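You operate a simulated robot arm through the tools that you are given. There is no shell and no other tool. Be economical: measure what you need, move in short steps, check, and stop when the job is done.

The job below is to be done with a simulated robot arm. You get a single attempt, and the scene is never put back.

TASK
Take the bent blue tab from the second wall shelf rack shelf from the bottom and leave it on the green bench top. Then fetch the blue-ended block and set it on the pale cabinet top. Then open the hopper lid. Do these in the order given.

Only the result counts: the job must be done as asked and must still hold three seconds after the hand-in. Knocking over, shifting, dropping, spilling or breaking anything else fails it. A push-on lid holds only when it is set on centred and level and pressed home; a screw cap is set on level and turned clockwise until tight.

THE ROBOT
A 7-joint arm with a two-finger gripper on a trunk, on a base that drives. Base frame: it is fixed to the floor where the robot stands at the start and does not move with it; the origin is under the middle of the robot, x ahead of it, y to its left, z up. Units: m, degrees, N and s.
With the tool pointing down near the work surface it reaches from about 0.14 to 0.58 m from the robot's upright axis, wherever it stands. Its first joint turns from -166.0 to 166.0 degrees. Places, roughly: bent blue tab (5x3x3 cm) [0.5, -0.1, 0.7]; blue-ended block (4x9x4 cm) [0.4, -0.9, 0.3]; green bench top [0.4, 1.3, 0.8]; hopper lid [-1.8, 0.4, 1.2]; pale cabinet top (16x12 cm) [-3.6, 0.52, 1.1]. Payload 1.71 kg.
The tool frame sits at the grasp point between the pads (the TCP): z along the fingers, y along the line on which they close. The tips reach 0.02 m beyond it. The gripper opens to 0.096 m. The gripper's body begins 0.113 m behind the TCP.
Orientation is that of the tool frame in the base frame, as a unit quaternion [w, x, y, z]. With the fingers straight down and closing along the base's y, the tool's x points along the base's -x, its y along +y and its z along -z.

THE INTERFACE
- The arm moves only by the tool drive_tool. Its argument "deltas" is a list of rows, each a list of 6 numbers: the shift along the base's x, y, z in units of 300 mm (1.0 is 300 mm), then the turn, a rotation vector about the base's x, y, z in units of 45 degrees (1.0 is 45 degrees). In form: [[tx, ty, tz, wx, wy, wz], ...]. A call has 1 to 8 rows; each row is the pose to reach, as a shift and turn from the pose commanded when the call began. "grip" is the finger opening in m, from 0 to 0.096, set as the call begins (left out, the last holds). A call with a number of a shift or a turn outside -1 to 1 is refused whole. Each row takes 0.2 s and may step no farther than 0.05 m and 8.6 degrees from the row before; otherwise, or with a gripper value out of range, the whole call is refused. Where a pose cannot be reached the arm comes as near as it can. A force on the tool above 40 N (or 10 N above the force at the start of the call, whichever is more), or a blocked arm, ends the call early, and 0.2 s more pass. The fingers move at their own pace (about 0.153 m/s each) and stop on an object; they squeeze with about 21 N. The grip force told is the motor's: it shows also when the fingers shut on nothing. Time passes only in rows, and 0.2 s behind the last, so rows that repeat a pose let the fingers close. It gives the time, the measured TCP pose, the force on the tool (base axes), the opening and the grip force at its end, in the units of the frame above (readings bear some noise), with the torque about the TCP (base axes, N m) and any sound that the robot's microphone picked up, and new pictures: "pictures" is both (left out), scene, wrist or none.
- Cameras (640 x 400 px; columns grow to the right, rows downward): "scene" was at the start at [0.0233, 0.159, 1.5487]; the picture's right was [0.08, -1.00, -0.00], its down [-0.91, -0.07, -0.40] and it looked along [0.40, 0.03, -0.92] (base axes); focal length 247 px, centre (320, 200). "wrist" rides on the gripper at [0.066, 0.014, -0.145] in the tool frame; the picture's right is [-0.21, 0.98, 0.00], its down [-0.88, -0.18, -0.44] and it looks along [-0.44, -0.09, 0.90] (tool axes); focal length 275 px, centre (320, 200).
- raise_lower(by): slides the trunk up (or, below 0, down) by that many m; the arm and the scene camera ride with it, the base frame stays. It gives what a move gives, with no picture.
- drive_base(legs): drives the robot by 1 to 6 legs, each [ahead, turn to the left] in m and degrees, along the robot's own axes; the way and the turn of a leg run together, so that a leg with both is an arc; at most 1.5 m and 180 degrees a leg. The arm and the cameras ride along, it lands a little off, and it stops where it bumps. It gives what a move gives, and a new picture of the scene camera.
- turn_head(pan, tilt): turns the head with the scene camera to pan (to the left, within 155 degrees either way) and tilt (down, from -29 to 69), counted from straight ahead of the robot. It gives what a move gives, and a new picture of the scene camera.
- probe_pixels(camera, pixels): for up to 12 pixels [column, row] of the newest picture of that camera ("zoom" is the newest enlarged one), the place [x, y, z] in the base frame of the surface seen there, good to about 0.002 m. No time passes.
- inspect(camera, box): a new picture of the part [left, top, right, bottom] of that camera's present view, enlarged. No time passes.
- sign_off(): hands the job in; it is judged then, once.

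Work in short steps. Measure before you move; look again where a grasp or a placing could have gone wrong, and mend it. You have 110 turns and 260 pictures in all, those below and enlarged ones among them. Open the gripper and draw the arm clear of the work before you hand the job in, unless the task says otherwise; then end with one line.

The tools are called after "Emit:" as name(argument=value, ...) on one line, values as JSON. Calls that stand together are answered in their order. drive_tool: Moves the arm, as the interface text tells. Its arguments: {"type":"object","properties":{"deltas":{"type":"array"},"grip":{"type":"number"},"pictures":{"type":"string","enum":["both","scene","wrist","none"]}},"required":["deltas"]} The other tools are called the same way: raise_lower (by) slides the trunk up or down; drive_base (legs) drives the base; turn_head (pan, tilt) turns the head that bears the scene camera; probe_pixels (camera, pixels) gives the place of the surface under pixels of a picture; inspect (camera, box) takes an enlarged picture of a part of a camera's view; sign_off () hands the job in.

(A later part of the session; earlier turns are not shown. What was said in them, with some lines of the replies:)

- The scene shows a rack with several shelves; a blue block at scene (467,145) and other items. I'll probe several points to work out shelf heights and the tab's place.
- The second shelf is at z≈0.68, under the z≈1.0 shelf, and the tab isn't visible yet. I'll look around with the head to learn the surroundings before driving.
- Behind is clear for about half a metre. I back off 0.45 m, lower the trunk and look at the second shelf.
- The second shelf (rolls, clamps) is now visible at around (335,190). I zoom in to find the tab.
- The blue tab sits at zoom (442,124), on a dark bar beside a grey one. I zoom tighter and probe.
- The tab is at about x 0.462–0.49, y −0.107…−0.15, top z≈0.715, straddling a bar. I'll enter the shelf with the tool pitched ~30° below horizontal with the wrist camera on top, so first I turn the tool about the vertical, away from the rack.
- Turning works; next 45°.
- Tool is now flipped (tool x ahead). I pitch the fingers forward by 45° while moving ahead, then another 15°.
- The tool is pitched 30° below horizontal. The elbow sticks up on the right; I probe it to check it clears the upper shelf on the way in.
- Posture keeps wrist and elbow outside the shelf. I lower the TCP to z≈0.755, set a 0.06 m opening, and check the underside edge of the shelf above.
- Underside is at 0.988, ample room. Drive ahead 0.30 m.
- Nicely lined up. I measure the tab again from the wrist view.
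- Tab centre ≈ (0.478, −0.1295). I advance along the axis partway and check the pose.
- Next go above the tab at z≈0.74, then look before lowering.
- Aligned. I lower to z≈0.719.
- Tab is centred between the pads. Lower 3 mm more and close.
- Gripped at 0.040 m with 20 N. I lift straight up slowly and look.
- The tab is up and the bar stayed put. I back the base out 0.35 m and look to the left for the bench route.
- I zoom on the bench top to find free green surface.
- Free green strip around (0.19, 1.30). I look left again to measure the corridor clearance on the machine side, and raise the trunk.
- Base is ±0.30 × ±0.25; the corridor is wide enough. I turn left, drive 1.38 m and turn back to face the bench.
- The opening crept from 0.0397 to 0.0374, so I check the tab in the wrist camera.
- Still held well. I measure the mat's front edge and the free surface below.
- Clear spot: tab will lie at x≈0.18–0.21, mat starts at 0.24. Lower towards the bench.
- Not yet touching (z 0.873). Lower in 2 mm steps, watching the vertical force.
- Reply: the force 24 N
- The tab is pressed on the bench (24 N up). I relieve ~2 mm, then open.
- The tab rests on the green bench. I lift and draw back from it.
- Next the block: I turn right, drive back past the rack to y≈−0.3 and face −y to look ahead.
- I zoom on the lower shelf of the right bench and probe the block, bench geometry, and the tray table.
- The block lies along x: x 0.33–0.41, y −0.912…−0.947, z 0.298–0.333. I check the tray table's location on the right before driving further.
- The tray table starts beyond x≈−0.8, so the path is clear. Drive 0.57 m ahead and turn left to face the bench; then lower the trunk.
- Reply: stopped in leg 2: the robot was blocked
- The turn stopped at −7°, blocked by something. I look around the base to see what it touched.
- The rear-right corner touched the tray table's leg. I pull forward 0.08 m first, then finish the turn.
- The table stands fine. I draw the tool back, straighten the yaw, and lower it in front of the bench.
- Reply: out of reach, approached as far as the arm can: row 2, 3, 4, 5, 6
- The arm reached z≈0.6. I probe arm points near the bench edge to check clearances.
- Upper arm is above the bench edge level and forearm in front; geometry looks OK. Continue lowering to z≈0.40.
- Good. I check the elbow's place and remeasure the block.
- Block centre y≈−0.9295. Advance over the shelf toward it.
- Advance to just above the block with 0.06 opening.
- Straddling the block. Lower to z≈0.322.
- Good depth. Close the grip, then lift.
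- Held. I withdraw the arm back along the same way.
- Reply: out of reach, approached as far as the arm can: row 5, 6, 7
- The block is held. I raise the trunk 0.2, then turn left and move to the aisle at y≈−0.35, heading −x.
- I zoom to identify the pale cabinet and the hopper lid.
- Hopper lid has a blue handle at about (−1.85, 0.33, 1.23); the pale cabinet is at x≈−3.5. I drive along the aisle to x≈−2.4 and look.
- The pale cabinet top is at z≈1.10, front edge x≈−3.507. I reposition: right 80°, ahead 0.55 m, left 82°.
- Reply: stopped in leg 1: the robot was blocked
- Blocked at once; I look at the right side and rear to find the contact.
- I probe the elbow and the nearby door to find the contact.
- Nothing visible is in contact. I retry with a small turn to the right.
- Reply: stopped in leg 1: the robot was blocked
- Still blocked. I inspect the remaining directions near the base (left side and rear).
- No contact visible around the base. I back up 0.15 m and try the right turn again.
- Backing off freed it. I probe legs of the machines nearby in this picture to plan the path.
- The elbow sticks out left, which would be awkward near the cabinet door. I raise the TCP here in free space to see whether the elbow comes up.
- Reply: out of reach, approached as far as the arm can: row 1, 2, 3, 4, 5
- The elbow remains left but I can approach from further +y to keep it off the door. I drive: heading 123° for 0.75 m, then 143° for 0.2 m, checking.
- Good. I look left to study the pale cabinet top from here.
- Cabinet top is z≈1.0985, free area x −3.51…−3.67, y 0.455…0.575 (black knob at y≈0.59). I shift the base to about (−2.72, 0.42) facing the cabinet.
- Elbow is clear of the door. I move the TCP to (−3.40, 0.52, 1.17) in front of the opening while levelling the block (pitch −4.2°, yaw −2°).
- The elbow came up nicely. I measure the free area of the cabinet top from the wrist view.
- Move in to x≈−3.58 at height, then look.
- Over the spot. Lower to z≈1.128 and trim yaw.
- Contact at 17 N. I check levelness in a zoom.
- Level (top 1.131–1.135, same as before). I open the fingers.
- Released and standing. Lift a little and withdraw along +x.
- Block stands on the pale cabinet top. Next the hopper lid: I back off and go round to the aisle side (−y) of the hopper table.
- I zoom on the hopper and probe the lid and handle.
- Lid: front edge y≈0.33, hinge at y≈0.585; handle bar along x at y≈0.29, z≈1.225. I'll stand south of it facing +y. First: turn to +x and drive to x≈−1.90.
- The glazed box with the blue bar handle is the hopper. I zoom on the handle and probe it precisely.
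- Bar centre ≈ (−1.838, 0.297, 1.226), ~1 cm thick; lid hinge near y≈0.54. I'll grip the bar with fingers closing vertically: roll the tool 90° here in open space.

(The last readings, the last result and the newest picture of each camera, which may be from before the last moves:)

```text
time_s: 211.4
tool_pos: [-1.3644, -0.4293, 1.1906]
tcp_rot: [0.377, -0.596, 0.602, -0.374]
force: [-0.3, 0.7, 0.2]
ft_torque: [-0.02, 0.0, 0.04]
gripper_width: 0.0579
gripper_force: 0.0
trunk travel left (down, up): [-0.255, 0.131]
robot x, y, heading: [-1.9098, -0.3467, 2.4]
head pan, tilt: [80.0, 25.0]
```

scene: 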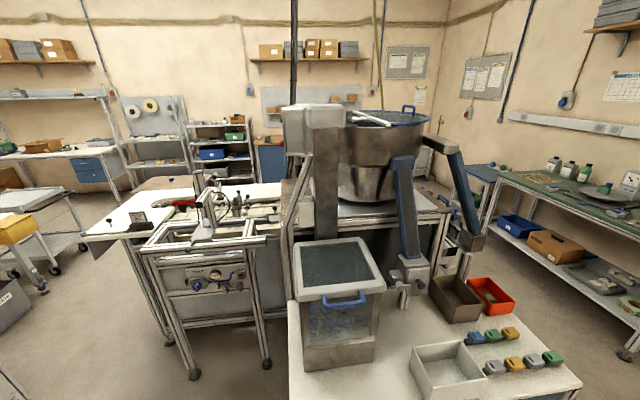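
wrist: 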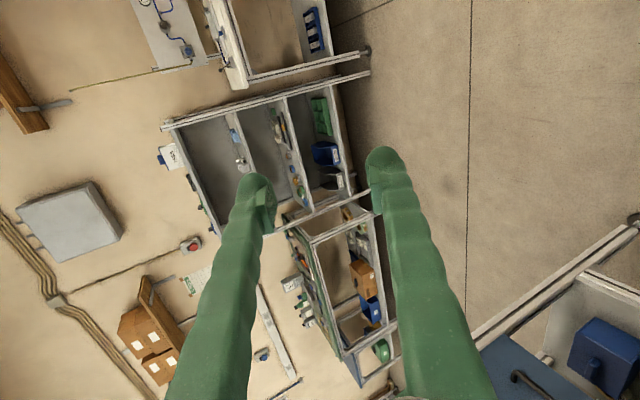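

Rolled. I now pitch up 17° and raise the TCP to z≈1.228.

Emit:
drive_tool(deltas=[[0, 0, 0.06, 0, -0.18, 0], [0, 0, 0.12, 0, -0.36, 0]], pictures="none")

Emit:
drive_base(legs=[[0, 88]])

Emit:
drive_tool(deltas=[[0, 0, 0, 0, 0, 0]], pictures="wrist")

```text
time_s: 212.0
tool_pos: [-1.364, -0.4283, 1.228]
tcp_rot: [0.458, -0.537, 0.542, -0.456]
force: [0.1, 0.4, 0.0]
ft_torque: [0.0, -0.01, -0.01]
gripper_width: 0.0579
gripper_force: 0.1
trunk travel left (down, up): [-0.255, 0.131]
robot x, y, heading: [-1.9123, -0.3458, 2.4]
head pan, tilt: [80.0, 25.0]
```

```text
time_s: 216.8
tool_pos: [-1.8058, 0.1995, 1.2279]
tcp_rot: [-0.644, 0.764, -0.021, 0.015]
force: [-0.5, -0.8, 0.4]
ft_torque: [-0.01, -0.01, 0.0]
gripper_width: 0.058
gripper_force: 0.2
trunk travel left (down, up): [-0.255, 0.131]
robot x, y, heading: [-1.9136, -0.3487, 89.2]
head pan, tilt: [80.0, 25.0]
```

scene: 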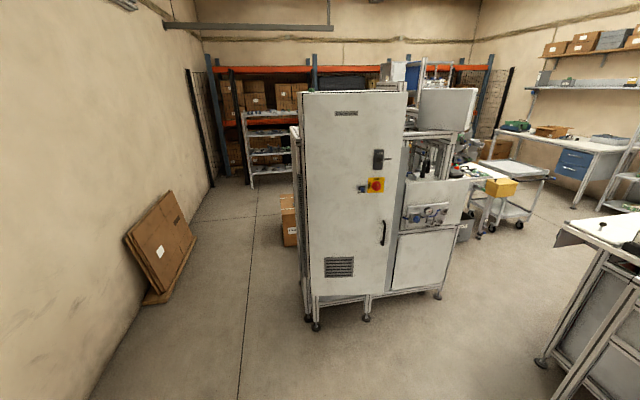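

```text
time_s: 217.2
tool_pos: [-1.8043, 0.189, 1.2439]
tcp_rot: [-0.659, 0.752, -0.02, 0.017]
force: [1.1, 0.4, 0.8]
ft_torque: [0.01, 0.02, -0.02]
gripper_width: 0.0578
gripper_force: 0.1
trunk travel left (down, up): [-0.255, 0.131]
robot x, y, heading: [-1.9091, -0.3486, 89.2]
head pan, tilt: [80.0, 25.0]
```

wrist: 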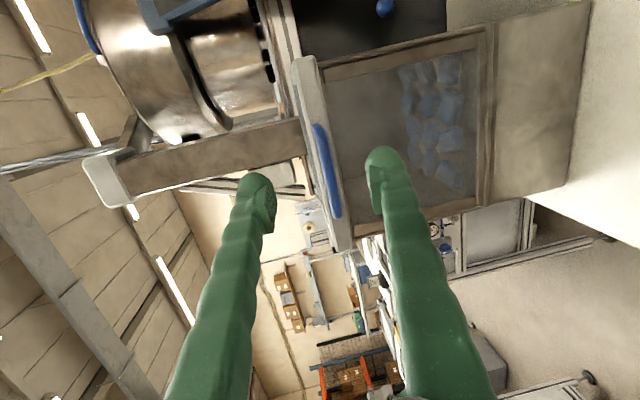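

The bar lies between the fingers. I align x and z first, then go in to y≈0.26.

Emit:
drive_tool(deltas=[[-0.05, 0.0, -0.03, 0, 0, 0], [-0.107, 0.02, -0.06, 0, 0, 0], [-0.107, 0.14, -0.06, 0, 0, 0], [-0.107, 0.23, -0.06, 0, 0, 0]], pictures="wrist")

Emit:
turn_head(pan=0, tilt=30)

```text
time_s: 218.2
tool_pos: [-1.8382, 0.2504, 1.2159]
tcp_rot: [-0.65, 0.759, -0.023, 0.015]
force: [0.2, 0.0, 0.0]
ft_torque: [-0.02, 0.0, 0.02]
gripper_width: 0.0578
gripper_force: 0.0
out of reach, approached as far as the arm can: row 1, 2
trunk travel left (down, up): [-0.255, 0.131]
robot x, y, heading: [-1.9127, -0.3455, 89.7]
head pan, tilt: [80.0, 25.0]
```

wrist: 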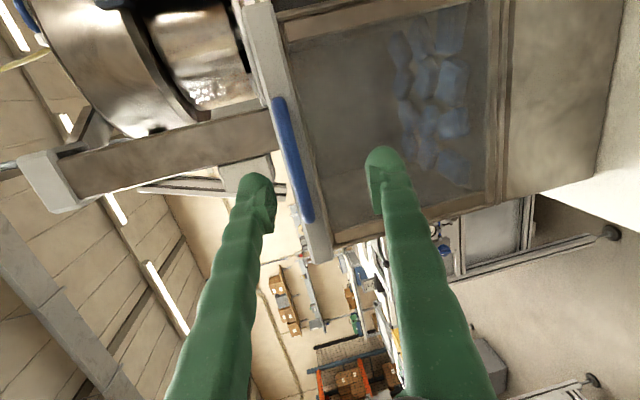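

```text
time_s: 219.7
tool_pos: [-1.838, 0.25, 1.2164]
tcp_rot: [-0.65, 0.759, -0.023, 0.015]
force: [0.4, 0.1, 0.1]
ft_torque: [0.02, -0.03, -0.01]
gripper_width: 0.0579
gripper_force: 0.0
trunk travel left (down, up): [-0.255, 0.131]
robot x, y, heading: [-1.9122, -0.3482, 89.5]
head pan, tilt: [0.0, 30.0]
```

scene: 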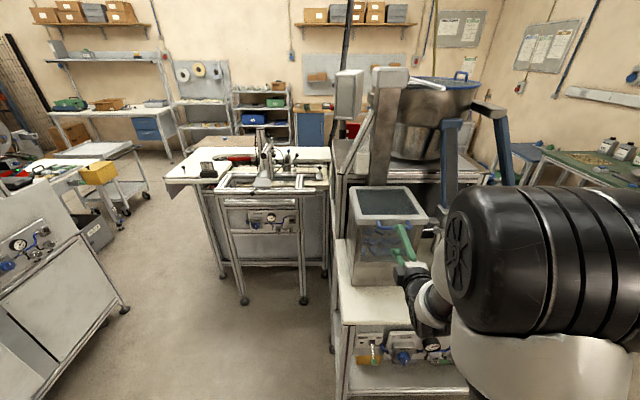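

I raise 1 cm and go in to y≈0.295.

Emit:
drive_tool(deltas=[[0, 0.03, 0.033, 0, 0, 0], [0, 0.09, 0.035, 0, 0, 0], [0, 0.148, 0.035, 0, 0, 0], [0, 0.148, 0.035, 0, 0, 0]], pictures="wrist")

Emit:
inspect(camera="scene", box=[340, 170, 460, 290])

```text
time_s: 220.7
tool_pos: [-1.8376, 0.2946, 1.2282]
tcp_rot: [-0.65, 0.759, -0.023, 0.014]
force: [-0.5, 1.5, 0.3]
ft_torque: [0.03, 0.0, 0.02]
gripper_width: 0.0581
gripper_force: 0.0
trunk travel left (down, up): [-0.255, 0.131]
robot x, y, heading: [-1.9131, -0.3451, 89.7]
head pan, tilt: [0.0, 30.0]
```

wrist: 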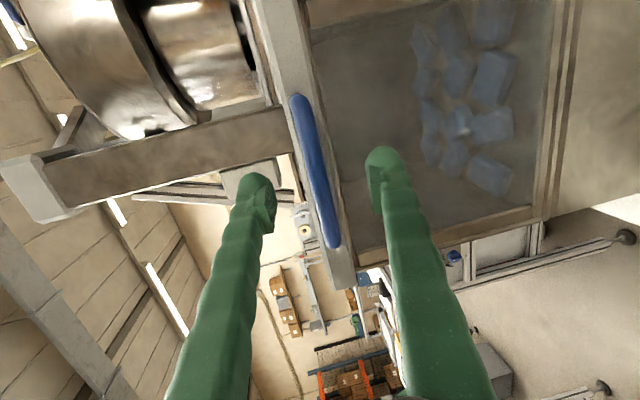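

```text
3.33 times, centred on (400, 230) of scene
```

zoom: 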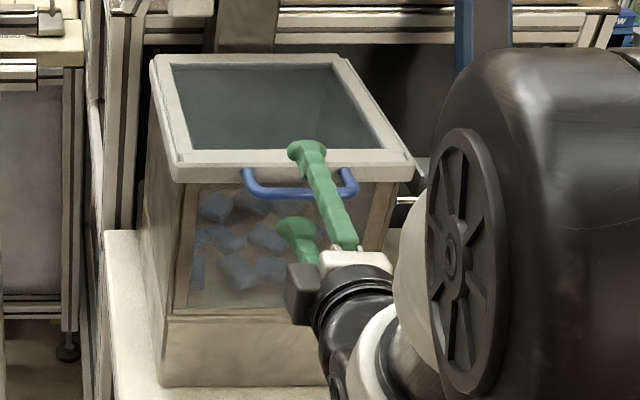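

Fingers straddle the bar. I close on it.

Emit:
drive_tool(deltas=[[0, 0, 0, 0, 0, 0], [0, 0, 0, 0, 0, 0], [0, 0, 0, 0, 0, 0], [0, 0, 0, 0, 0, 0]], grip=0.0, pictures="wrist")

```text
time_s: 221.7
tool_pos: [-1.8383, 0.2953, 1.2269]
tcp_rot: [-0.65, 0.759, -0.022, 0.014]
force: [-0.1, 0.9, -1.5]
ft_torque: [-0.02, -0.29, 0.06]
gripper_width: 0.0064
gripper_force: 34.1
trunk travel left (down, up): [-0.255, 0.131]
robot x, y, heading: [-1.9152, -0.3488, 89.4]
head pan, tilt: [0.0, 30.0]
```

wrist: 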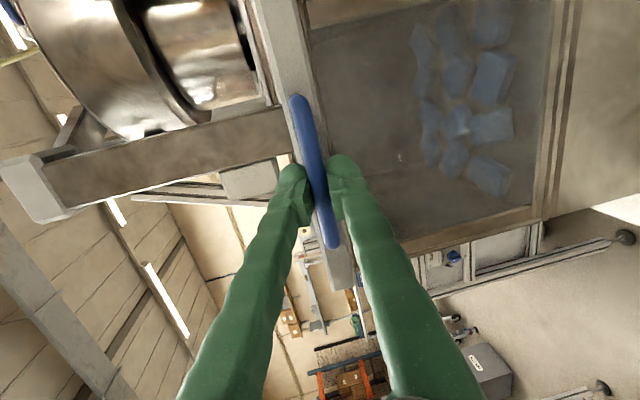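

Gripped. I lift along the arc about the estimated hinge (y≈0.54, R≈0.243), first 15°.

Emit:
drive_tool(deltas=[[0, 0.003, 0.07, 0, 0, 0], [0, 0.012, 0.14, 0, 0, 0], [0, 0.028, 0.21, 0, 0, 0]], pictures="both")

```text
time_s: 222.5
tool_pos: [-1.8383, 0.3025, 1.2919]
tcp_rot: [-0.651, 0.759, -0.022, 0.015]
force: [-4.0, -3.6, -2.5]
ft_torque: [-0.1, -0.27, 0.49]
gripper_width: 0.0062
gripper_force: 34.6
trunk travel left (down, up): [-0.255, 0.131]
robot x, y, heading: [-1.9112, -0.3451, 89.6]
head pan, tilt: [0.0, 30.0]
```

scene: 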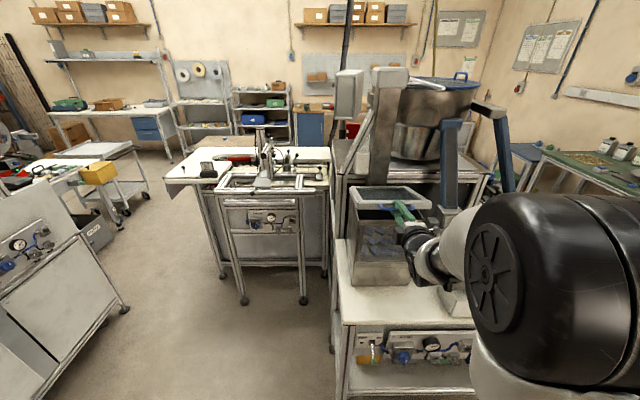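
wrist: 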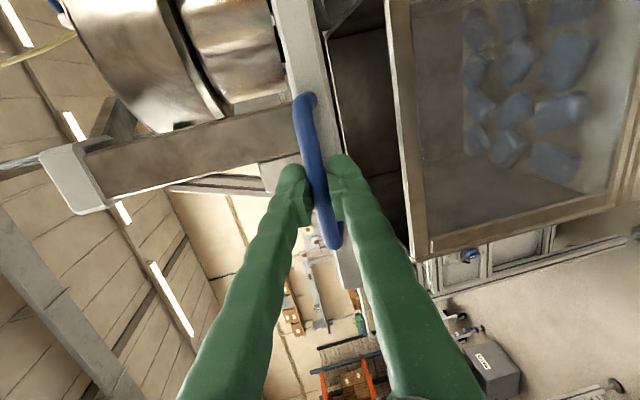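

The lid rises freely (forces <5 N). Continue to ~55°.

Emit:
drive_tool(deltas=[[0, 0.043, 0.113, 0, 0, 0], [0, 0.113, 0.233, 0, 0, 0], [0, 0.203, 0.343, 0, 0, 0], [0, 0.313, 0.433, 0, 0, 0]], pictures="both")

```text
time_s: 223.5
tool_pos: [-1.8376, 0.3912, 1.4259]
tcp_rot: [-0.655, 0.755, -0.023, 0.015]
force: [-0.5, -9.2, 12.8]
ft_torque: [0.07, -0.54, 0.06]
gripper_width: 0.0061
gripper_force: 34.3
trunk travel left (down, up): [-0.255, 0.131]
robot x, y, heading: [-1.9127, -0.3487, 89.2]
head pan, tilt: [0.0, 30.0]
```

scene: 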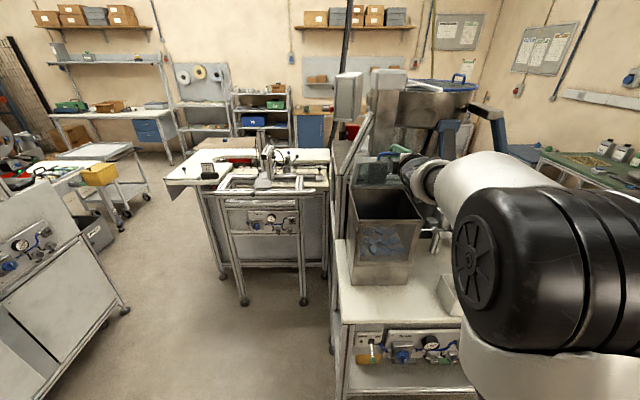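
wrist: 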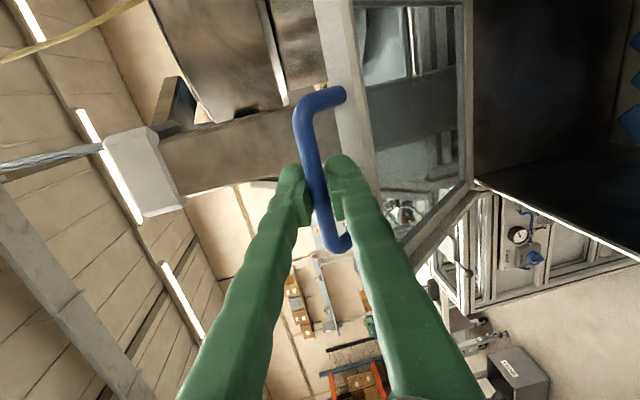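

Open ~52°; fitted hinge is about (y 0.54, z 1.233). Continue along the corrected arc to ~82°.

Emit:
drive_tool(deltas=[[0, 0.04, 0.055, 0, 0, 0], [0, 0.097, 0.09, 0, 0, 0], [0, 0.165, 0.12, 0, 0, 0], [0, 0.23, 0.146, 0, 0, 0], [0, 0.3, 0.165, 0, 0, 0], [0, 0.365, 0.177, 0, 0, 0]], pictures="both")

```text
time_s: 224.9
tool_pos: [-1.8379, 0.5046, 1.477]
tcp_rot: [-0.652, 0.758, -0.023, 0.013]
force: [-1.3, -2.1, 17.7]
ft_torque: [0.03, -0.44, 0.77]
gripper_width: 0.0059
gripper_force: 33.7
trunk travel left (down, up): [-0.255, 0.131]
robot x, y, heading: [-1.912, -0.3492, 89.5]
head pan, tilt: [0.0, 30.0]
```

scene: 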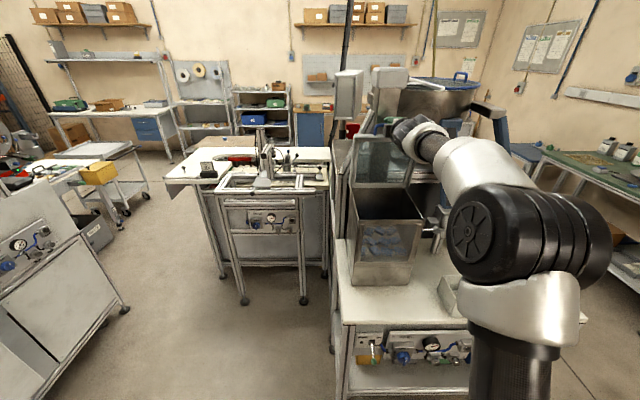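
wrist: 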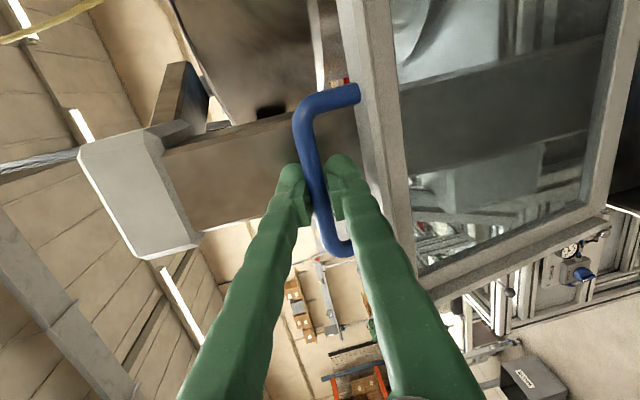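

Lid ~82° open. I probe the pillar behind to see clearance for the finger tips.

Emit:
probe_pixels(camera="wrist", pixels=[[230, 150], [230, 200], [270, 130], [275, 165], [340, 130], [300, 130], [430, 140], [500, 180], [150, 200], [260, 120], [380, 120]])

Emit:
probe_pixels(camera="scene", pixels=[[372, 110], [392, 110], [404, 100], [375, 150], [358, 165], [400, 170], [385, 145], [350, 90], [390, 80]])

Emit:
inspect(camera="scene", box=[330, 60, 480, 210])

```text
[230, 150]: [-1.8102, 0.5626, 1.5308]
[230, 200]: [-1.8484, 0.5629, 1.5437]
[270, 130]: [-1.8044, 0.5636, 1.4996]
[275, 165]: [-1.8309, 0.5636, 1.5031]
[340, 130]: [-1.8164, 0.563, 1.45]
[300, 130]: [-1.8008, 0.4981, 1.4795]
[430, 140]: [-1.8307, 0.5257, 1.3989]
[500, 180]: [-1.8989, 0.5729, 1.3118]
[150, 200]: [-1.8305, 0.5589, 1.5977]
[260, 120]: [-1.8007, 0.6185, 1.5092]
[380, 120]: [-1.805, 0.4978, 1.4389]
```

```text
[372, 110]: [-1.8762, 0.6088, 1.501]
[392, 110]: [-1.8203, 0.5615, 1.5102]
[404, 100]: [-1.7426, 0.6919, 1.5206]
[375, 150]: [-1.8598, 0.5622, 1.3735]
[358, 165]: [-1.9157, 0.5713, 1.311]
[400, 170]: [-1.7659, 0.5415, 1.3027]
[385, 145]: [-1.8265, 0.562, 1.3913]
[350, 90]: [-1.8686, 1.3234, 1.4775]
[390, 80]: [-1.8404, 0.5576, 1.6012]
```

```text
2.67 times, centred on (405, 135) of scene
```

zoom: 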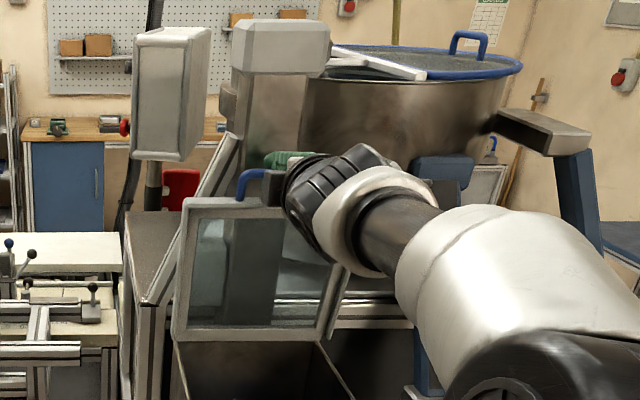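

The pillar face is at y≈0.5625, so finger tips (2 cm past TCP) would hit before the lid passes vertical. I loosen slightly (caging the bar), slide back 13 mm and re-grip nearer the tips.

Emit:
drive_tool(deltas=[[0, 0, 0.01, 0, 0, 0], [0, 0, 0.01, 0, 0, 0]], grip=0.011, pictures="none")

Emit:
drive_tool(deltas=[[0, -0.02, 0, 0, 0, 0], [0, -0.043, 0, 0, 0, 0]], pictures="wrist")

```text
time_s: 225.5
tool_pos: [-1.8368, 0.5063, 1.4751]
tcp_rot: [-0.649, 0.76, -0.024, 0.015]
force: [-0.7, -0.3, -0.2]
ft_torque: [-0.02, 0.03, -0.03]
gripper_width: 0.011
gripper_force: 0.1
trunk travel left (down, up): [-0.255, 0.131]
robot x, y, heading: [-1.9108, -0.3413, 89.4]
head pan, tilt: [0.0, 30.0]
```

```text
time_s: 226.1
tool_pos: [-1.8389, 0.4937, 1.478]
tcp_rot: [-0.65, 0.759, -0.024, 0.014]
force: [-0.5, 0.4, 0.3]
ft_torque: [-0.01, -0.03, -0.04]
gripper_width: 0.0111
gripper_force: 0.1
trunk travel left (down, up): [-0.255, 0.131]
robot x, y, heading: [-1.9088, -0.3457, 89.4]
head pan, tilt: [0.0, 30.0]
```

wrist: 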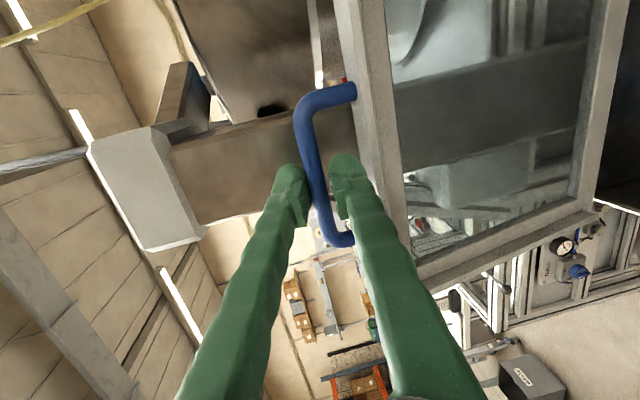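

Emit:
probe_pixels(camera="wrist", pixels=[[310, 140], [318, 165], [335, 235], [305, 120], [370, 150]])

Emit:
inspect(camera="wrist", box=[240, 60, 420, 260])

```text
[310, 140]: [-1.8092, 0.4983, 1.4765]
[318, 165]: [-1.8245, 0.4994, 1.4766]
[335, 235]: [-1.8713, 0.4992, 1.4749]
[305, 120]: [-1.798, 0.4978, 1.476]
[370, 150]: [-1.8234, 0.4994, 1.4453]
```

```text
2.00 times, centred on (330, 160) of wrist
```

zoom: 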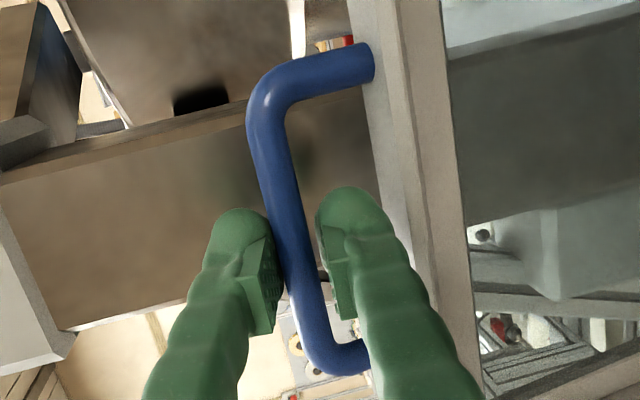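

The bar stayed in place (y≈0.504) even loosened. I re-grip and push it on past vertical, TCP to y≈0.535.

Emit:
drive_tool(deltas=[[0, 0, 0, 0, 0, 0], [0, 0, 0, 0, 0, 0]], grip=0.0, pictures="none")

Emit:
drive_tool(deltas=[[0, 0.05, 0.005, 0, 0, 0], [0, 0.1, 0.007, 0, 0, 0], [0, 0.14, 0.007, 0, 0, 0], [0, 0.14, 0.007, 0, 0, 0]], pictures="wrist")

```text
time_s: 226.7
tool_pos: [-1.8387, 0.4947, 1.4787]
tcp_rot: [-0.651, 0.759, -0.022, 0.014]
force: [-0.8, -0.2, -0.3]
ft_torque: [-0.03, -0.51, 0.3]
gripper_width: 0.0072
gripper_force: 34.8
trunk travel left (down, up): [-0.255, 0.131]
robot x, y, heading: [-1.9141, -0.3467, 89.5]
head pan, tilt: [0.0, 30.0]
```

```text
time_s: 227.7
tool_pos: [-1.8391, 0.5341, 1.4823]
tcp_rot: [-0.651, 0.759, -0.022, 0.015]
force: [-2.9, -18.9, 1.6]
ft_torque: [-0.05, -0.59, 0.07]
gripper_width: 0.0067
gripper_force: 35.0
trunk travel left (down, up): [-0.255, 0.131]
robot x, y, heading: [-1.9172, -0.3455, 89.5]
head pan, tilt: [0.0, 30.0]
```

wrist: 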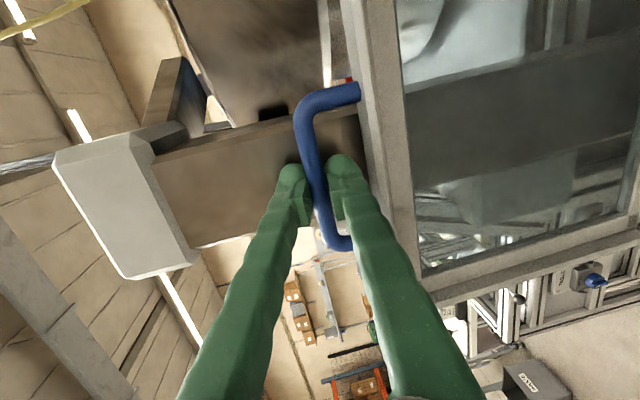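

A −19 N push-back: lid or tips touch the pillar/stop. I probe the bar and lid face.

Emit:
probe_pixels(camera="wrist", pixels=[[310, 140], [335, 235], [370, 150], [385, 200], [400, 250], [425, 272], [280, 150]])

Emit:
inspect(camera="scene", box=[330, 80, 480, 230])

```text
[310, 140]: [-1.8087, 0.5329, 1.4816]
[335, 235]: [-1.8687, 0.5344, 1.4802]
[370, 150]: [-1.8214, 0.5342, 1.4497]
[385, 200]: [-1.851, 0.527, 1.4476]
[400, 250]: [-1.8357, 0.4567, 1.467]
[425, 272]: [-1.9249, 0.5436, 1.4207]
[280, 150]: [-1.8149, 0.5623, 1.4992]
```

```text
2.67 times, centred on (405, 155) of scene
```

zoom: 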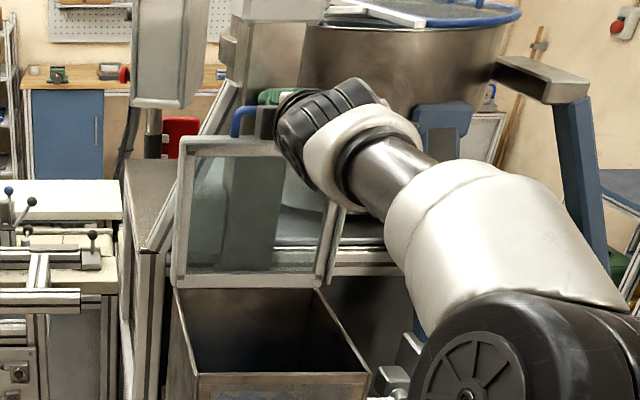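

The lid is ~88° and stayed put before when loosened. I open slightly, withdraw, and see whether it holds.

Emit:
drive_tool(deltas=[[0, -0.01, 0, 0, 0, 0], [0, -0.02, 0, 0, 0, 0]], grip=0.014, pictures="none")

Emit:
drive_tool(deltas=[[0, -0.03, 0, 0, 0, 0], [0, -0.06, 0, 0, 0, 0], [0, -0.06, 0, 0, 0, 0]], pictures="wrist")

Emit:
probe_pixels(camera="wrist", pixels=[[310, 140], [335, 225], [315, 120], [370, 150]])

```text
time_s: 228.3
tool_pos: [-1.8366, 0.5322, 1.4801]
tcp_rot: [-0.65, 0.76, -0.023, 0.015]
force: [0.1, -0.6, 0.2]
ft_torque: [-0.01, 0.0, 0.04]
gripper_width: 0.0137
gripper_force: 0.1
trunk travel left (down, up): [-0.255, 0.131]
robot x, y, heading: [-1.9125, -0.3469, 89.2]
head pan, tilt: [0.0, 30.0]
```

```text
time_s: 229.1
tool_pos: [-1.8373, 0.5114, 1.481]
tcp_rot: [-0.651, 0.759, -0.023, 0.014]
force: [0.1, -0.7, 1.4]
ft_torque: [0.02, 0.01, 0.01]
gripper_width: 0.0147
gripper_force: 1.2
trunk travel left (down, up): [-0.255, 0.131]
robot x, y, heading: [-1.9129, -0.3446, 89.0]
head pan, tilt: [0.0, 30.0]
```

wrist: 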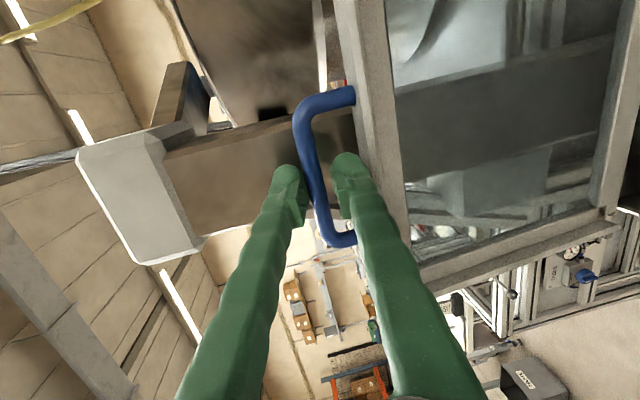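

```text
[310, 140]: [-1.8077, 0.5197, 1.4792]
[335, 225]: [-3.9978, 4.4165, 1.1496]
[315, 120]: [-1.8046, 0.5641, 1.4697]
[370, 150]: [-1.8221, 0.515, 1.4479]
```

The bar followed a bit (pads dragging). I open wider while still caging the bar and watch whether it moves by itself.

Emit:
drive_tool(deltas=[[0, 0, 0, 0, 0, 0], [0, 0, 0, 0, 0, 0], [0, 0, 0, 0, 0, 0]], grip=0.03, pictures="wrist")

Emit:
probe_pixels(camera="wrist", pixels=[[305, 125], [310, 140], [315, 160], [318, 180], [370, 150]])

```text
time_s: 229.9
tool_pos: [-1.8369, 0.5123, 1.4813]
tcp_rot: [-0.651, 0.759, -0.024, 0.015]
force: [-0.5, -0.3, 0.6]
ft_torque: [0.01, 0.01, -0.02]
gripper_width: 0.03
gripper_force: 0.1
trunk travel left (down, up): [-0.255, 0.131]
robot x, y, heading: [-1.9135, -0.3444, 89.3]
head pan, tilt: [0.0, 30.0]
```

wrist: 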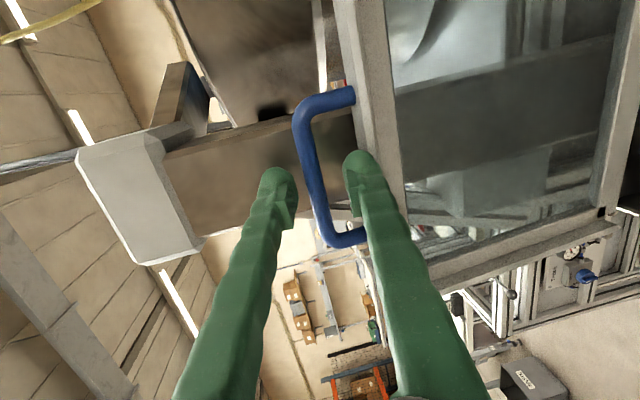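

```text
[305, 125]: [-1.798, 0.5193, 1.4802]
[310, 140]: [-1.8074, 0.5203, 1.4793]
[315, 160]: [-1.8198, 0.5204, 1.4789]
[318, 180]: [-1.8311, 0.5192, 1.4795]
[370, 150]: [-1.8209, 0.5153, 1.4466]
```

Untouched, the lid holds at ~85° by itself. I withdraw, close the fingers and push the bar gently further from the front.

Emit:
drive_tool(deltas=[[0, -0.08, 0, 0, 0, 0], [0, -0.16, 0, 0, 0, 0], [0, -0.16, 0, 0, 0, 0]], pictures="none")

Emit:
drive_tool(deltas=[[0, 0, 0, 0, 0, 0], [0, 0, 0, 0, 0, 0]], grip=0.0, pictures="none")

Emit:
drive_tool(deltas=[[0, 0.07, -0.003, 0, 0, 0], [0, 0.12, -0.003, 0, 0, 0], [0, 0.16, -0.003, 0, 0, 0], [0, 0.185, -0.003, 0, 0, 0]], pictures="both")

```text
time_s: 230.7
tool_pos: [-1.8365, 0.4651, 1.48]
tcp_rot: [-0.65, 0.759, -0.023, 0.015]
force: [0.1, 1.2, 0.0]
ft_torque: [0.03, 0.02, 0.01]
gripper_width: 0.0301
gripper_force: 0.1
trunk travel left (down, up): [-0.255, 0.131]
robot x, y, heading: [-1.9126, -0.3469, 89.3]
head pan, tilt: [0.0, 30.0]
```

```text
time_s: 231.3
tool_pos: [-1.8365, 0.4647, 1.4803]
tcp_rot: [-0.651, 0.759, -0.023, 0.014]
force: [-1.1, -0.2, -0.3]
ft_torque: [-0.03, 0.0, 0.0]
gripper_width: 0.0
gripper_force: 20.6
trunk travel left (down, up): [-0.255, 0.131]
robot x, y, heading: [-1.9094, -0.35, 89.4]
head pan, tilt: [0.0, 30.0]
```

```text
time_s: 232.3
tool_pos: [-1.8359, 0.5136, 1.4848]
tcp_rot: [-0.654, 0.756, -0.023, 0.016]
force: [-1.2, -15.6, 6.1]
ft_torque: [0.09, 0.04, 0.11]
gripper_width: 0.0061
gripper_force: 29.8
trunk travel left (down, up): [-0.255, 0.131]
robot x, y, heading: [-1.9125, -0.3483, 89.5]
head pan, tilt: [0.0, 30.0]
```

scene: 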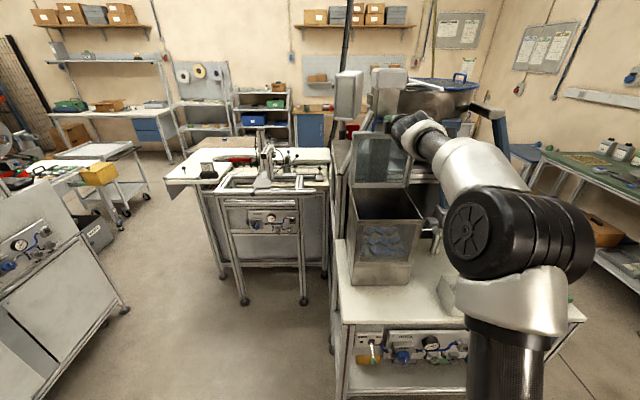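
wrist: 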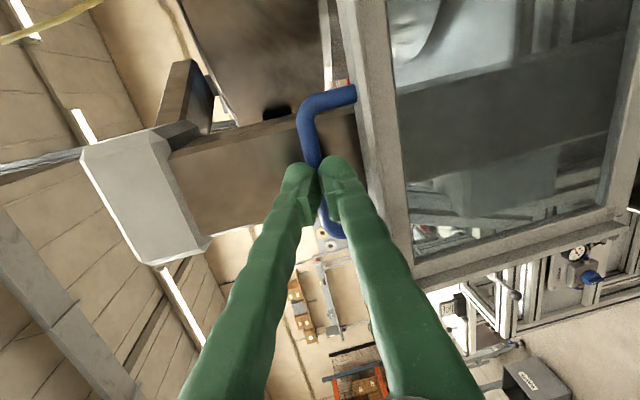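

Emit:
probe_pixels(camera="wrist", pixels=[[305, 125], [310, 145], [370, 150], [340, 232]])

Emit:
drive_tool(deltas=[[0, 0.03, -0.003, 0, 0, 0], [0, 0.06, -0.005, 0, 0, 0], [0, 0.08, -0.005, 0, 0, 0]], pictures="wrist")

Emit:
probe_pixels(camera="wrist", pixels=[[305, 125], [310, 145], [370, 150], [340, 232]])

```text
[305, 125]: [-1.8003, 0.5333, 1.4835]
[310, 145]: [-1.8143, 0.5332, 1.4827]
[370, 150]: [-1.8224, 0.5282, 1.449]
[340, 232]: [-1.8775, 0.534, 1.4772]
```

```text
time_s: 233.1
tool_pos: [-1.8356, 0.5174, 1.4871]
tcp_rot: [-0.653, 0.757, -0.023, 0.019]
force: [-3.8, -107.2, -2.0]
ft_torque: [-0.62, -0.5, 0.28]
gripper_width: 0.0061
gripper_force: 29.6
trunk travel left (down, up): [-0.255, 0.131]
robot x, y, heading: [-1.913, -0.3495, 89.5]
head pan, tilt: [0.0, 30.0]
stopped in row 3: the force on the tool passed its limit at 52 N (the readings are from after the stop); the commanded pose is now the measured one
```

wrist: 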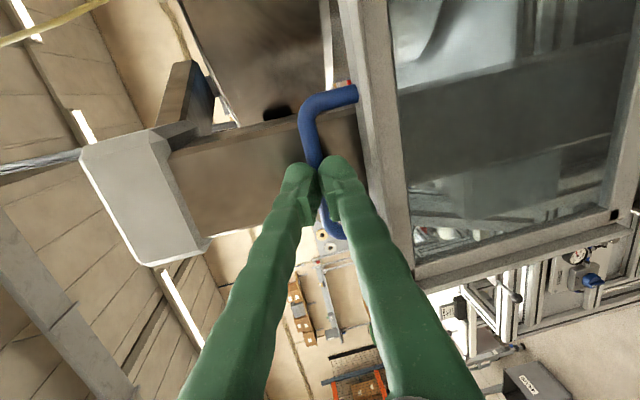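

```text
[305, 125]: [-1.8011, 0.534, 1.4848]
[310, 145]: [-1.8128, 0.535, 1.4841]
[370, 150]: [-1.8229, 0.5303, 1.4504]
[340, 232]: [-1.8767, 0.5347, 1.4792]
```

Hard stop reached — the lid is fully open. I relieve, open the fingers and withdraw.

Emit:
drive_tool(deltas=[[0, -0.01, 0, 0, 0, 0], [0, -0.01, 0, 0, 0, 0]], pictures="none")

Emit:
drive_tool(deltas=[[0, 0, 0, 0, 0, 0], [0, 0, 0, 0, 0, 0]], grip=0.05, pictures="none")

Emit:
drive_tool(deltas=[[0, -0.1, 0, 0, 0, 0], [0, -0.25, 0, 0, 0, 0], [0, -0.41, 0, 0, 0, 0], [0, -0.57, 0, 0, 0, 0], [0, -0.72, 0, 0, 0, 0]], pictures="both")

```text
time_s: 233.7
tool_pos: [-1.8373, 0.5176, 1.4855]
tcp_rot: [-0.654, 0.756, -0.024, 0.018]
force: [-1.2, -103.4, 9.5]
ft_torque: [-0.34, -0.28, 0.51]
gripper_width: 0.0061
gripper_force: 29.8
trunk travel left (down, up): [-0.255, 0.131]
robot x, y, heading: [-1.9124, -0.3447, 89.5]
head pan, tilt: [0.0, 30.0]
```

```text
time_s: 234.3
tool_pos: [-1.8382, 0.5305, 1.4788]
tcp_rot: [-0.652, 0.758, -0.024, 0.017]
force: [-1.5, -20.4, 34.9]
ft_torque: [-0.3, 0.1, 0.37]
gripper_width: 0.0303
gripper_force: 0.0
trunk travel left (down, up): [-0.255, 0.131]
robot x, y, heading: [-1.909, -0.3487, 89.4]
head pan, tilt: [0.0, 30.0]
```

```text
time_s: 235.5
tool_pos: [-1.8365, 0.3276, 1.4685]
tcp_rot: [-0.646, 0.763, -0.024, 0.018]
force: [0.8, -1.0, 2.0]
ft_torque: [-0.14, -0.01, -0.02]
gripper_width: 0.0503
gripper_force: 0.0
trunk travel left (down, up): [-0.255, 0.131]
robot x, y, heading: [-1.9161, -0.3461, 89.5]
head pan, tilt: [0.0, 30.0]
```

scene: 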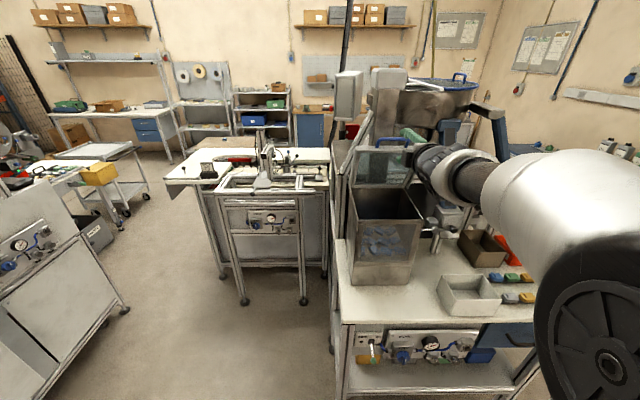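
wrist: 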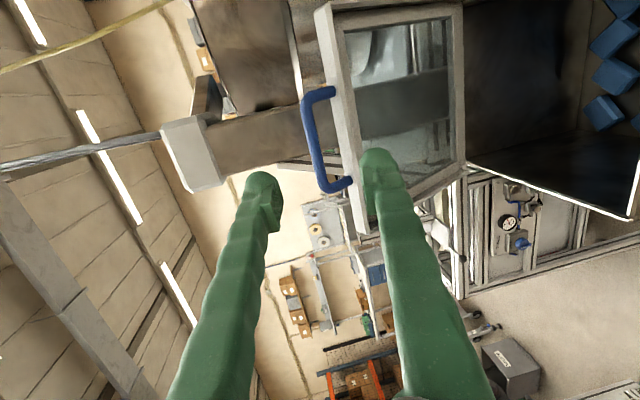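

The lid seems to have tipped somewhat forward. I probe its current state.

Emit:
drive_tool(deltas=[[0, 0, 0, 0, 0, 0], [0, 0, 0, 0, 0, 0]], pictures="wrist")

Emit:
probe_pixels(camera="wrist", pixels=[[307, 115], [312, 145], [345, 130], [320, 180], [340, 80]])

Emit:
inspect(camera="scene", box=[330, 80, 480, 230])

```text
time_s: 236.1
tool_pos: [-1.8372, 0.3421, 1.4571]
tcp_rot: [-0.641, 0.767, -0.022, 0.017]
force: [0.0, -0.6, -0.5]
ft_torque: [0.05, 0.0, -0.02]
gripper_width: 0.05
gripper_force: 0.0
trunk travel left (down, up): [-0.255, 0.131]
robot x, y, heading: [-1.9123, -0.3472, 89.5]
head pan, tilt: [0.0, 30.0]
```

wrist: 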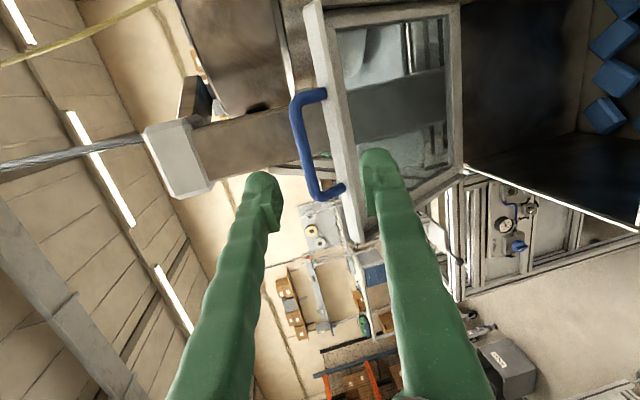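

```text
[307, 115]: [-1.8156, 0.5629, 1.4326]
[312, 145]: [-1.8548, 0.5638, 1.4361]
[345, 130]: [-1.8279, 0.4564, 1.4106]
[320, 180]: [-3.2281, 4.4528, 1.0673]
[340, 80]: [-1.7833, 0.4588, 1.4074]
```

```text
2.67 times, centred on (405, 155) of scene
```

zoom: 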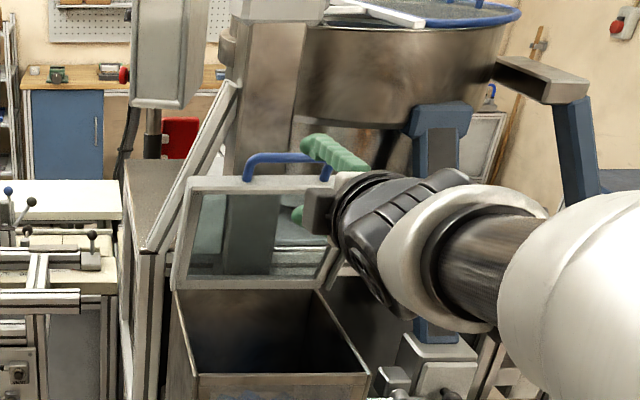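

The withdrawing fingers dragged the lid back to ~65°, where it rests. I'll close the fingers and push on the lid frame (not the bar) so nothing can drag it.

Emit:
drive_tool(deltas=[[0, 0, -0.05, 0, 0, 0], [0, 0, -0.095, 0, 0, 0], [0, 0.1, -0.095, 0, 0, 0], [0, 0.2, -0.09, 0, 0, 0]], grip=0.0, pictures="wrist")

Emit:
inspect(camera="scene", box=[330, 80, 480, 230])

```text
time_s: 237.1
tool_pos: [-1.8378, 0.3874, 1.4393]
tcp_rot: [-0.645, 0.764, -0.023, 0.017]
force: [0.0, -1.1, 0.4]
ft_torque: [-0.06, 0.01, 0.03]
gripper_width: 0.0002
gripper_force: 20.9
trunk travel left (down, up): [-0.255, 0.131]
robot x, y, heading: [-1.909, -0.3511, 89.5]
head pan, tilt: [0.0, 30.0]
```

wrist: 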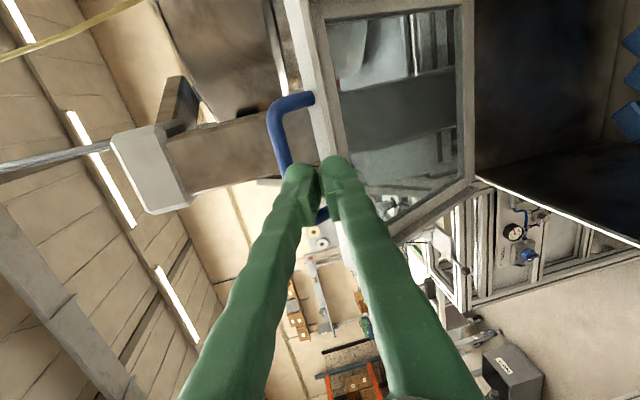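

```text
2.67 times, centred on (405, 155) of scene
```

zoom: 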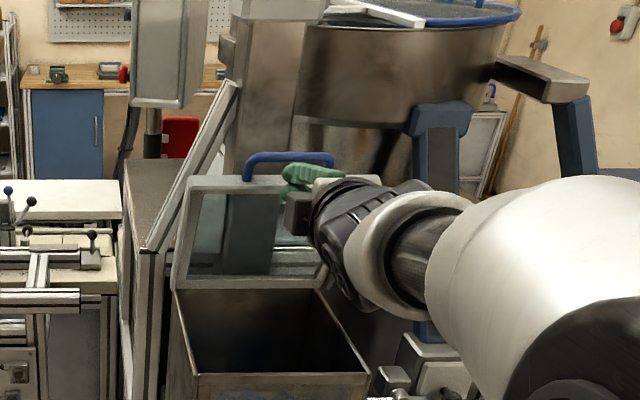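

Lower 1.5 cm to the frame height, then push forward in +y.

Emit:
drive_tool(deltas=[[0, 0.0, -0.055, 0, 0, 0], [0, 0.1, -0.055, 0, 0, 0], [0, 0.18, -0.045, 0, 0, 0], [0, 0.26, -0.03, 0, 0, 0], [0, 0.33, -0.015, 0, 0, 0], [0, 0.39, -0.01, 0, 0, 0]], pictures="wrist")

Emit:
inspect(camera="scene", box=[330, 80, 480, 230])

```text
time_s: 238.5
tool_pos: [-1.8325, 0.51, 1.4364]
tcp_rot: [-0.644, 0.764, -0.025, 0.017]
force: [-0.1, 1.0, 0.4]
ft_torque: [0.02, 0.01, -0.01]
gripper_width: 0.0
gripper_force: 20.7
trunk travel left (down, up): [-0.255, 0.131]
robot x, y, heading: [-1.9114, -0.3474, 89.5]
head pan, tilt: [0.0, 30.0]
```

wrist: 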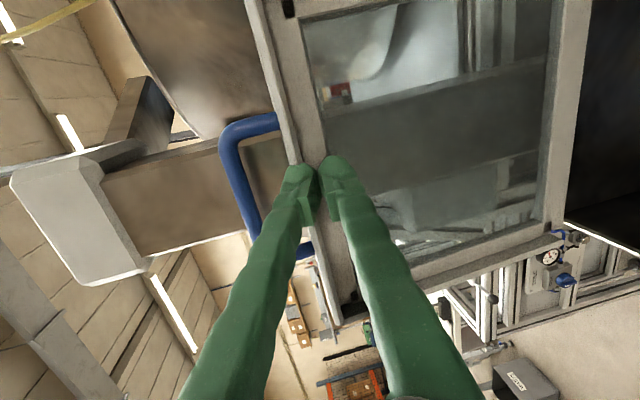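

```text
2.67 times, centred on (405, 155) of scene
```

zoom: 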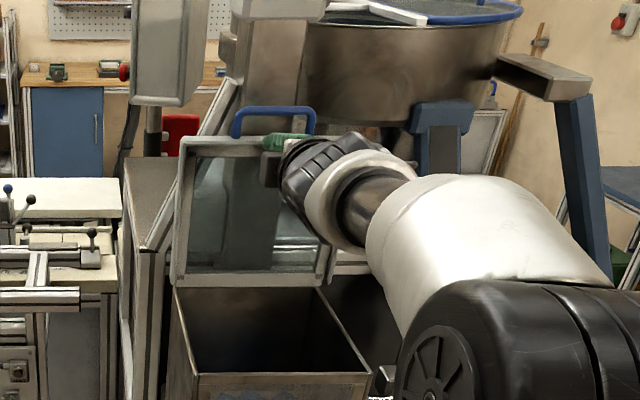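

Lid is up again. A few mm more to the stop, then withdraw with closed fingers.

Emit:
drive_tool(deltas=[[0, 0.02, 0, 0, 0, 0], [0, 0.035, 0, 0, 0, 0]], pictures="none")

Emit:
drive_tool(deltas=[[0, -0.12, 0, 0, 0, 0], [0, -0.28, 0, 0, 0, 0], [0, -0.44, 0, 0, 0, 0], [0, -0.6, 0, 0, 0, 0], [0, -0.76, 0, 0, 0, 0]], pictures="wrist")

Emit:
inspect(camera="scene", box=[330, 80, 480, 230])

```text
time_s: 239.1
tool_pos: [-1.8339, 0.5196, 1.4367]
tcp_rot: [-0.644, 0.764, -0.024, 0.017]
force: [-1.4, -7.7, -0.7]
ft_torque: [-0.02, 0.01, 0.07]
gripper_width: 0.0
gripper_force: 20.9
trunk travel left (down, up): [-0.255, 0.131]
robot x, y, heading: [-1.9099, -0.3482, 89.5]
head pan, tilt: [0.0, 30.0]
```

```text
time_s: 240.3
tool_pos: [-1.8353, 0.2865, 1.4359]
tcp_rot: [-0.645, 0.763, -0.023, 0.016]
force: [0.7, 0.0, 0.4]
ft_torque: [-0.03, -0.03, 0.04]
gripper_width: 0.0
gripper_force: 20.9
trunk travel left (down, up): [-0.255, 0.131]
robot x, y, heading: [-1.9109, -0.3475, 89.5]
head pan, tilt: [0.0, 30.0]
```

wrist: 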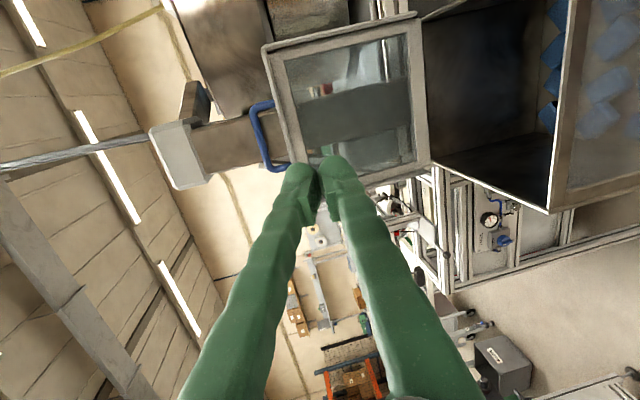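

```text
2.67 times, centred on (405, 155) of scene
```

zoom: 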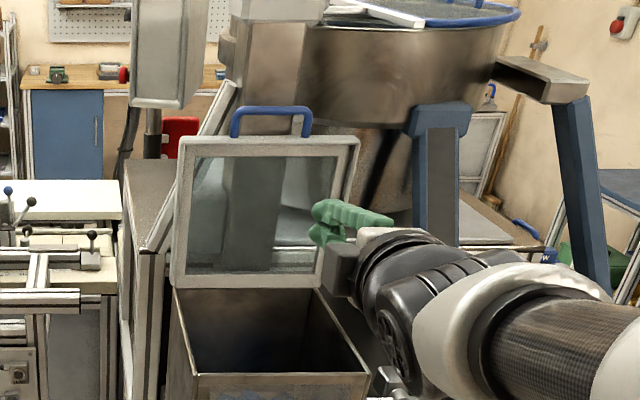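

The lid stands fully open by itself. I draw the arm clear, open the gripper, and check it again after some time.

Emit:
drive_tool(deltas=[[0, -0.1, 0, 0, 0, 0], [0, -0.2, 0, 0, 0, 0], [0, -0.3, 0, 0, 0, 0], [0, -0.3, 0, 0, 0, 0], [0, -0.3, 0, 0, 0, 0]], grip=0.06, pictures="none")

Emit:
drive_base(legs=[[-0.12, 0]])

Emit:
inspect(camera="scene", box=[310, 60, 480, 230])

```text
time_s: 241.5
tool_pos: [-1.8382, 0.1979, 1.4337]
tcp_rot: [-0.644, 0.765, -0.022, 0.017]
force: [0.2, 0.3, -0.3]
ft_torque: [-0.02, 0.01, 0.03]
gripper_width: 0.06
gripper_force: 0.1
trunk travel left (down, up): [-0.255, 0.131]
robot x, y, heading: [-1.913, -0.3466, 89.1]
head pan, tilt: [0.0, 30.0]
```

```text
time_s: 242.8
tool_pos: [-1.841, 0.0926, 1.4297]
tcp_rot: [-0.64, 0.768, -0.021, 0.016]
force: [-0.6, -0.7, -0.6]
ft_torque: [0.05, -0.03, -0.01]
gripper_width: 0.0602
gripper_force: 0.2
trunk travel left (down, up): [-0.255, 0.131]
robot x, y, heading: [-1.9121, -0.4661, 89.5]
head pan, tilt: [0.0, 30.0]
```

scene: 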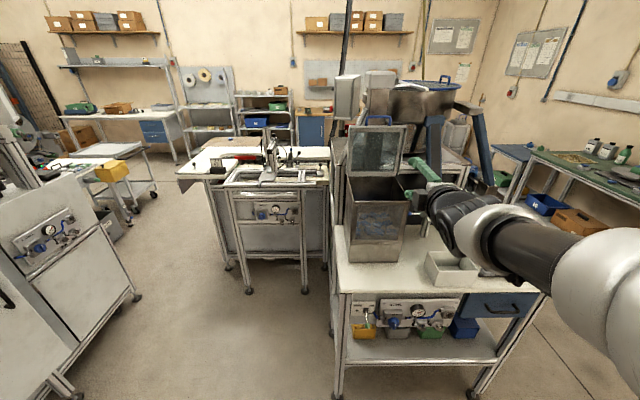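

```text
2.35 times, centred on (395, 145) of scene
```

zoom: 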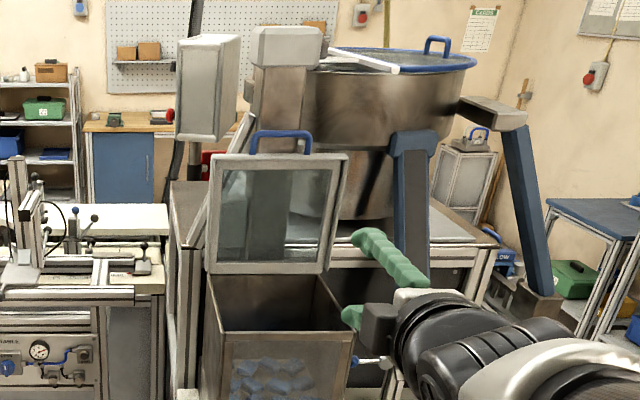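

The lid still stands fully open seconds later. The tab and block were each seen at rest where they were placed, the arm is clear and the gripper open, so I hand in.

Emit:
sign_off()

```text
The job is handed in.
```

All three jobs are done in order: the blue tab is on the green bench, the blue-ended block is on the pale cabinet top, and the hopper lid stands fully open. While I was turning to reach the block, the base bumped a leg of the tray table; it looked undisturbed afterwards, but I did not measure whether it moved.
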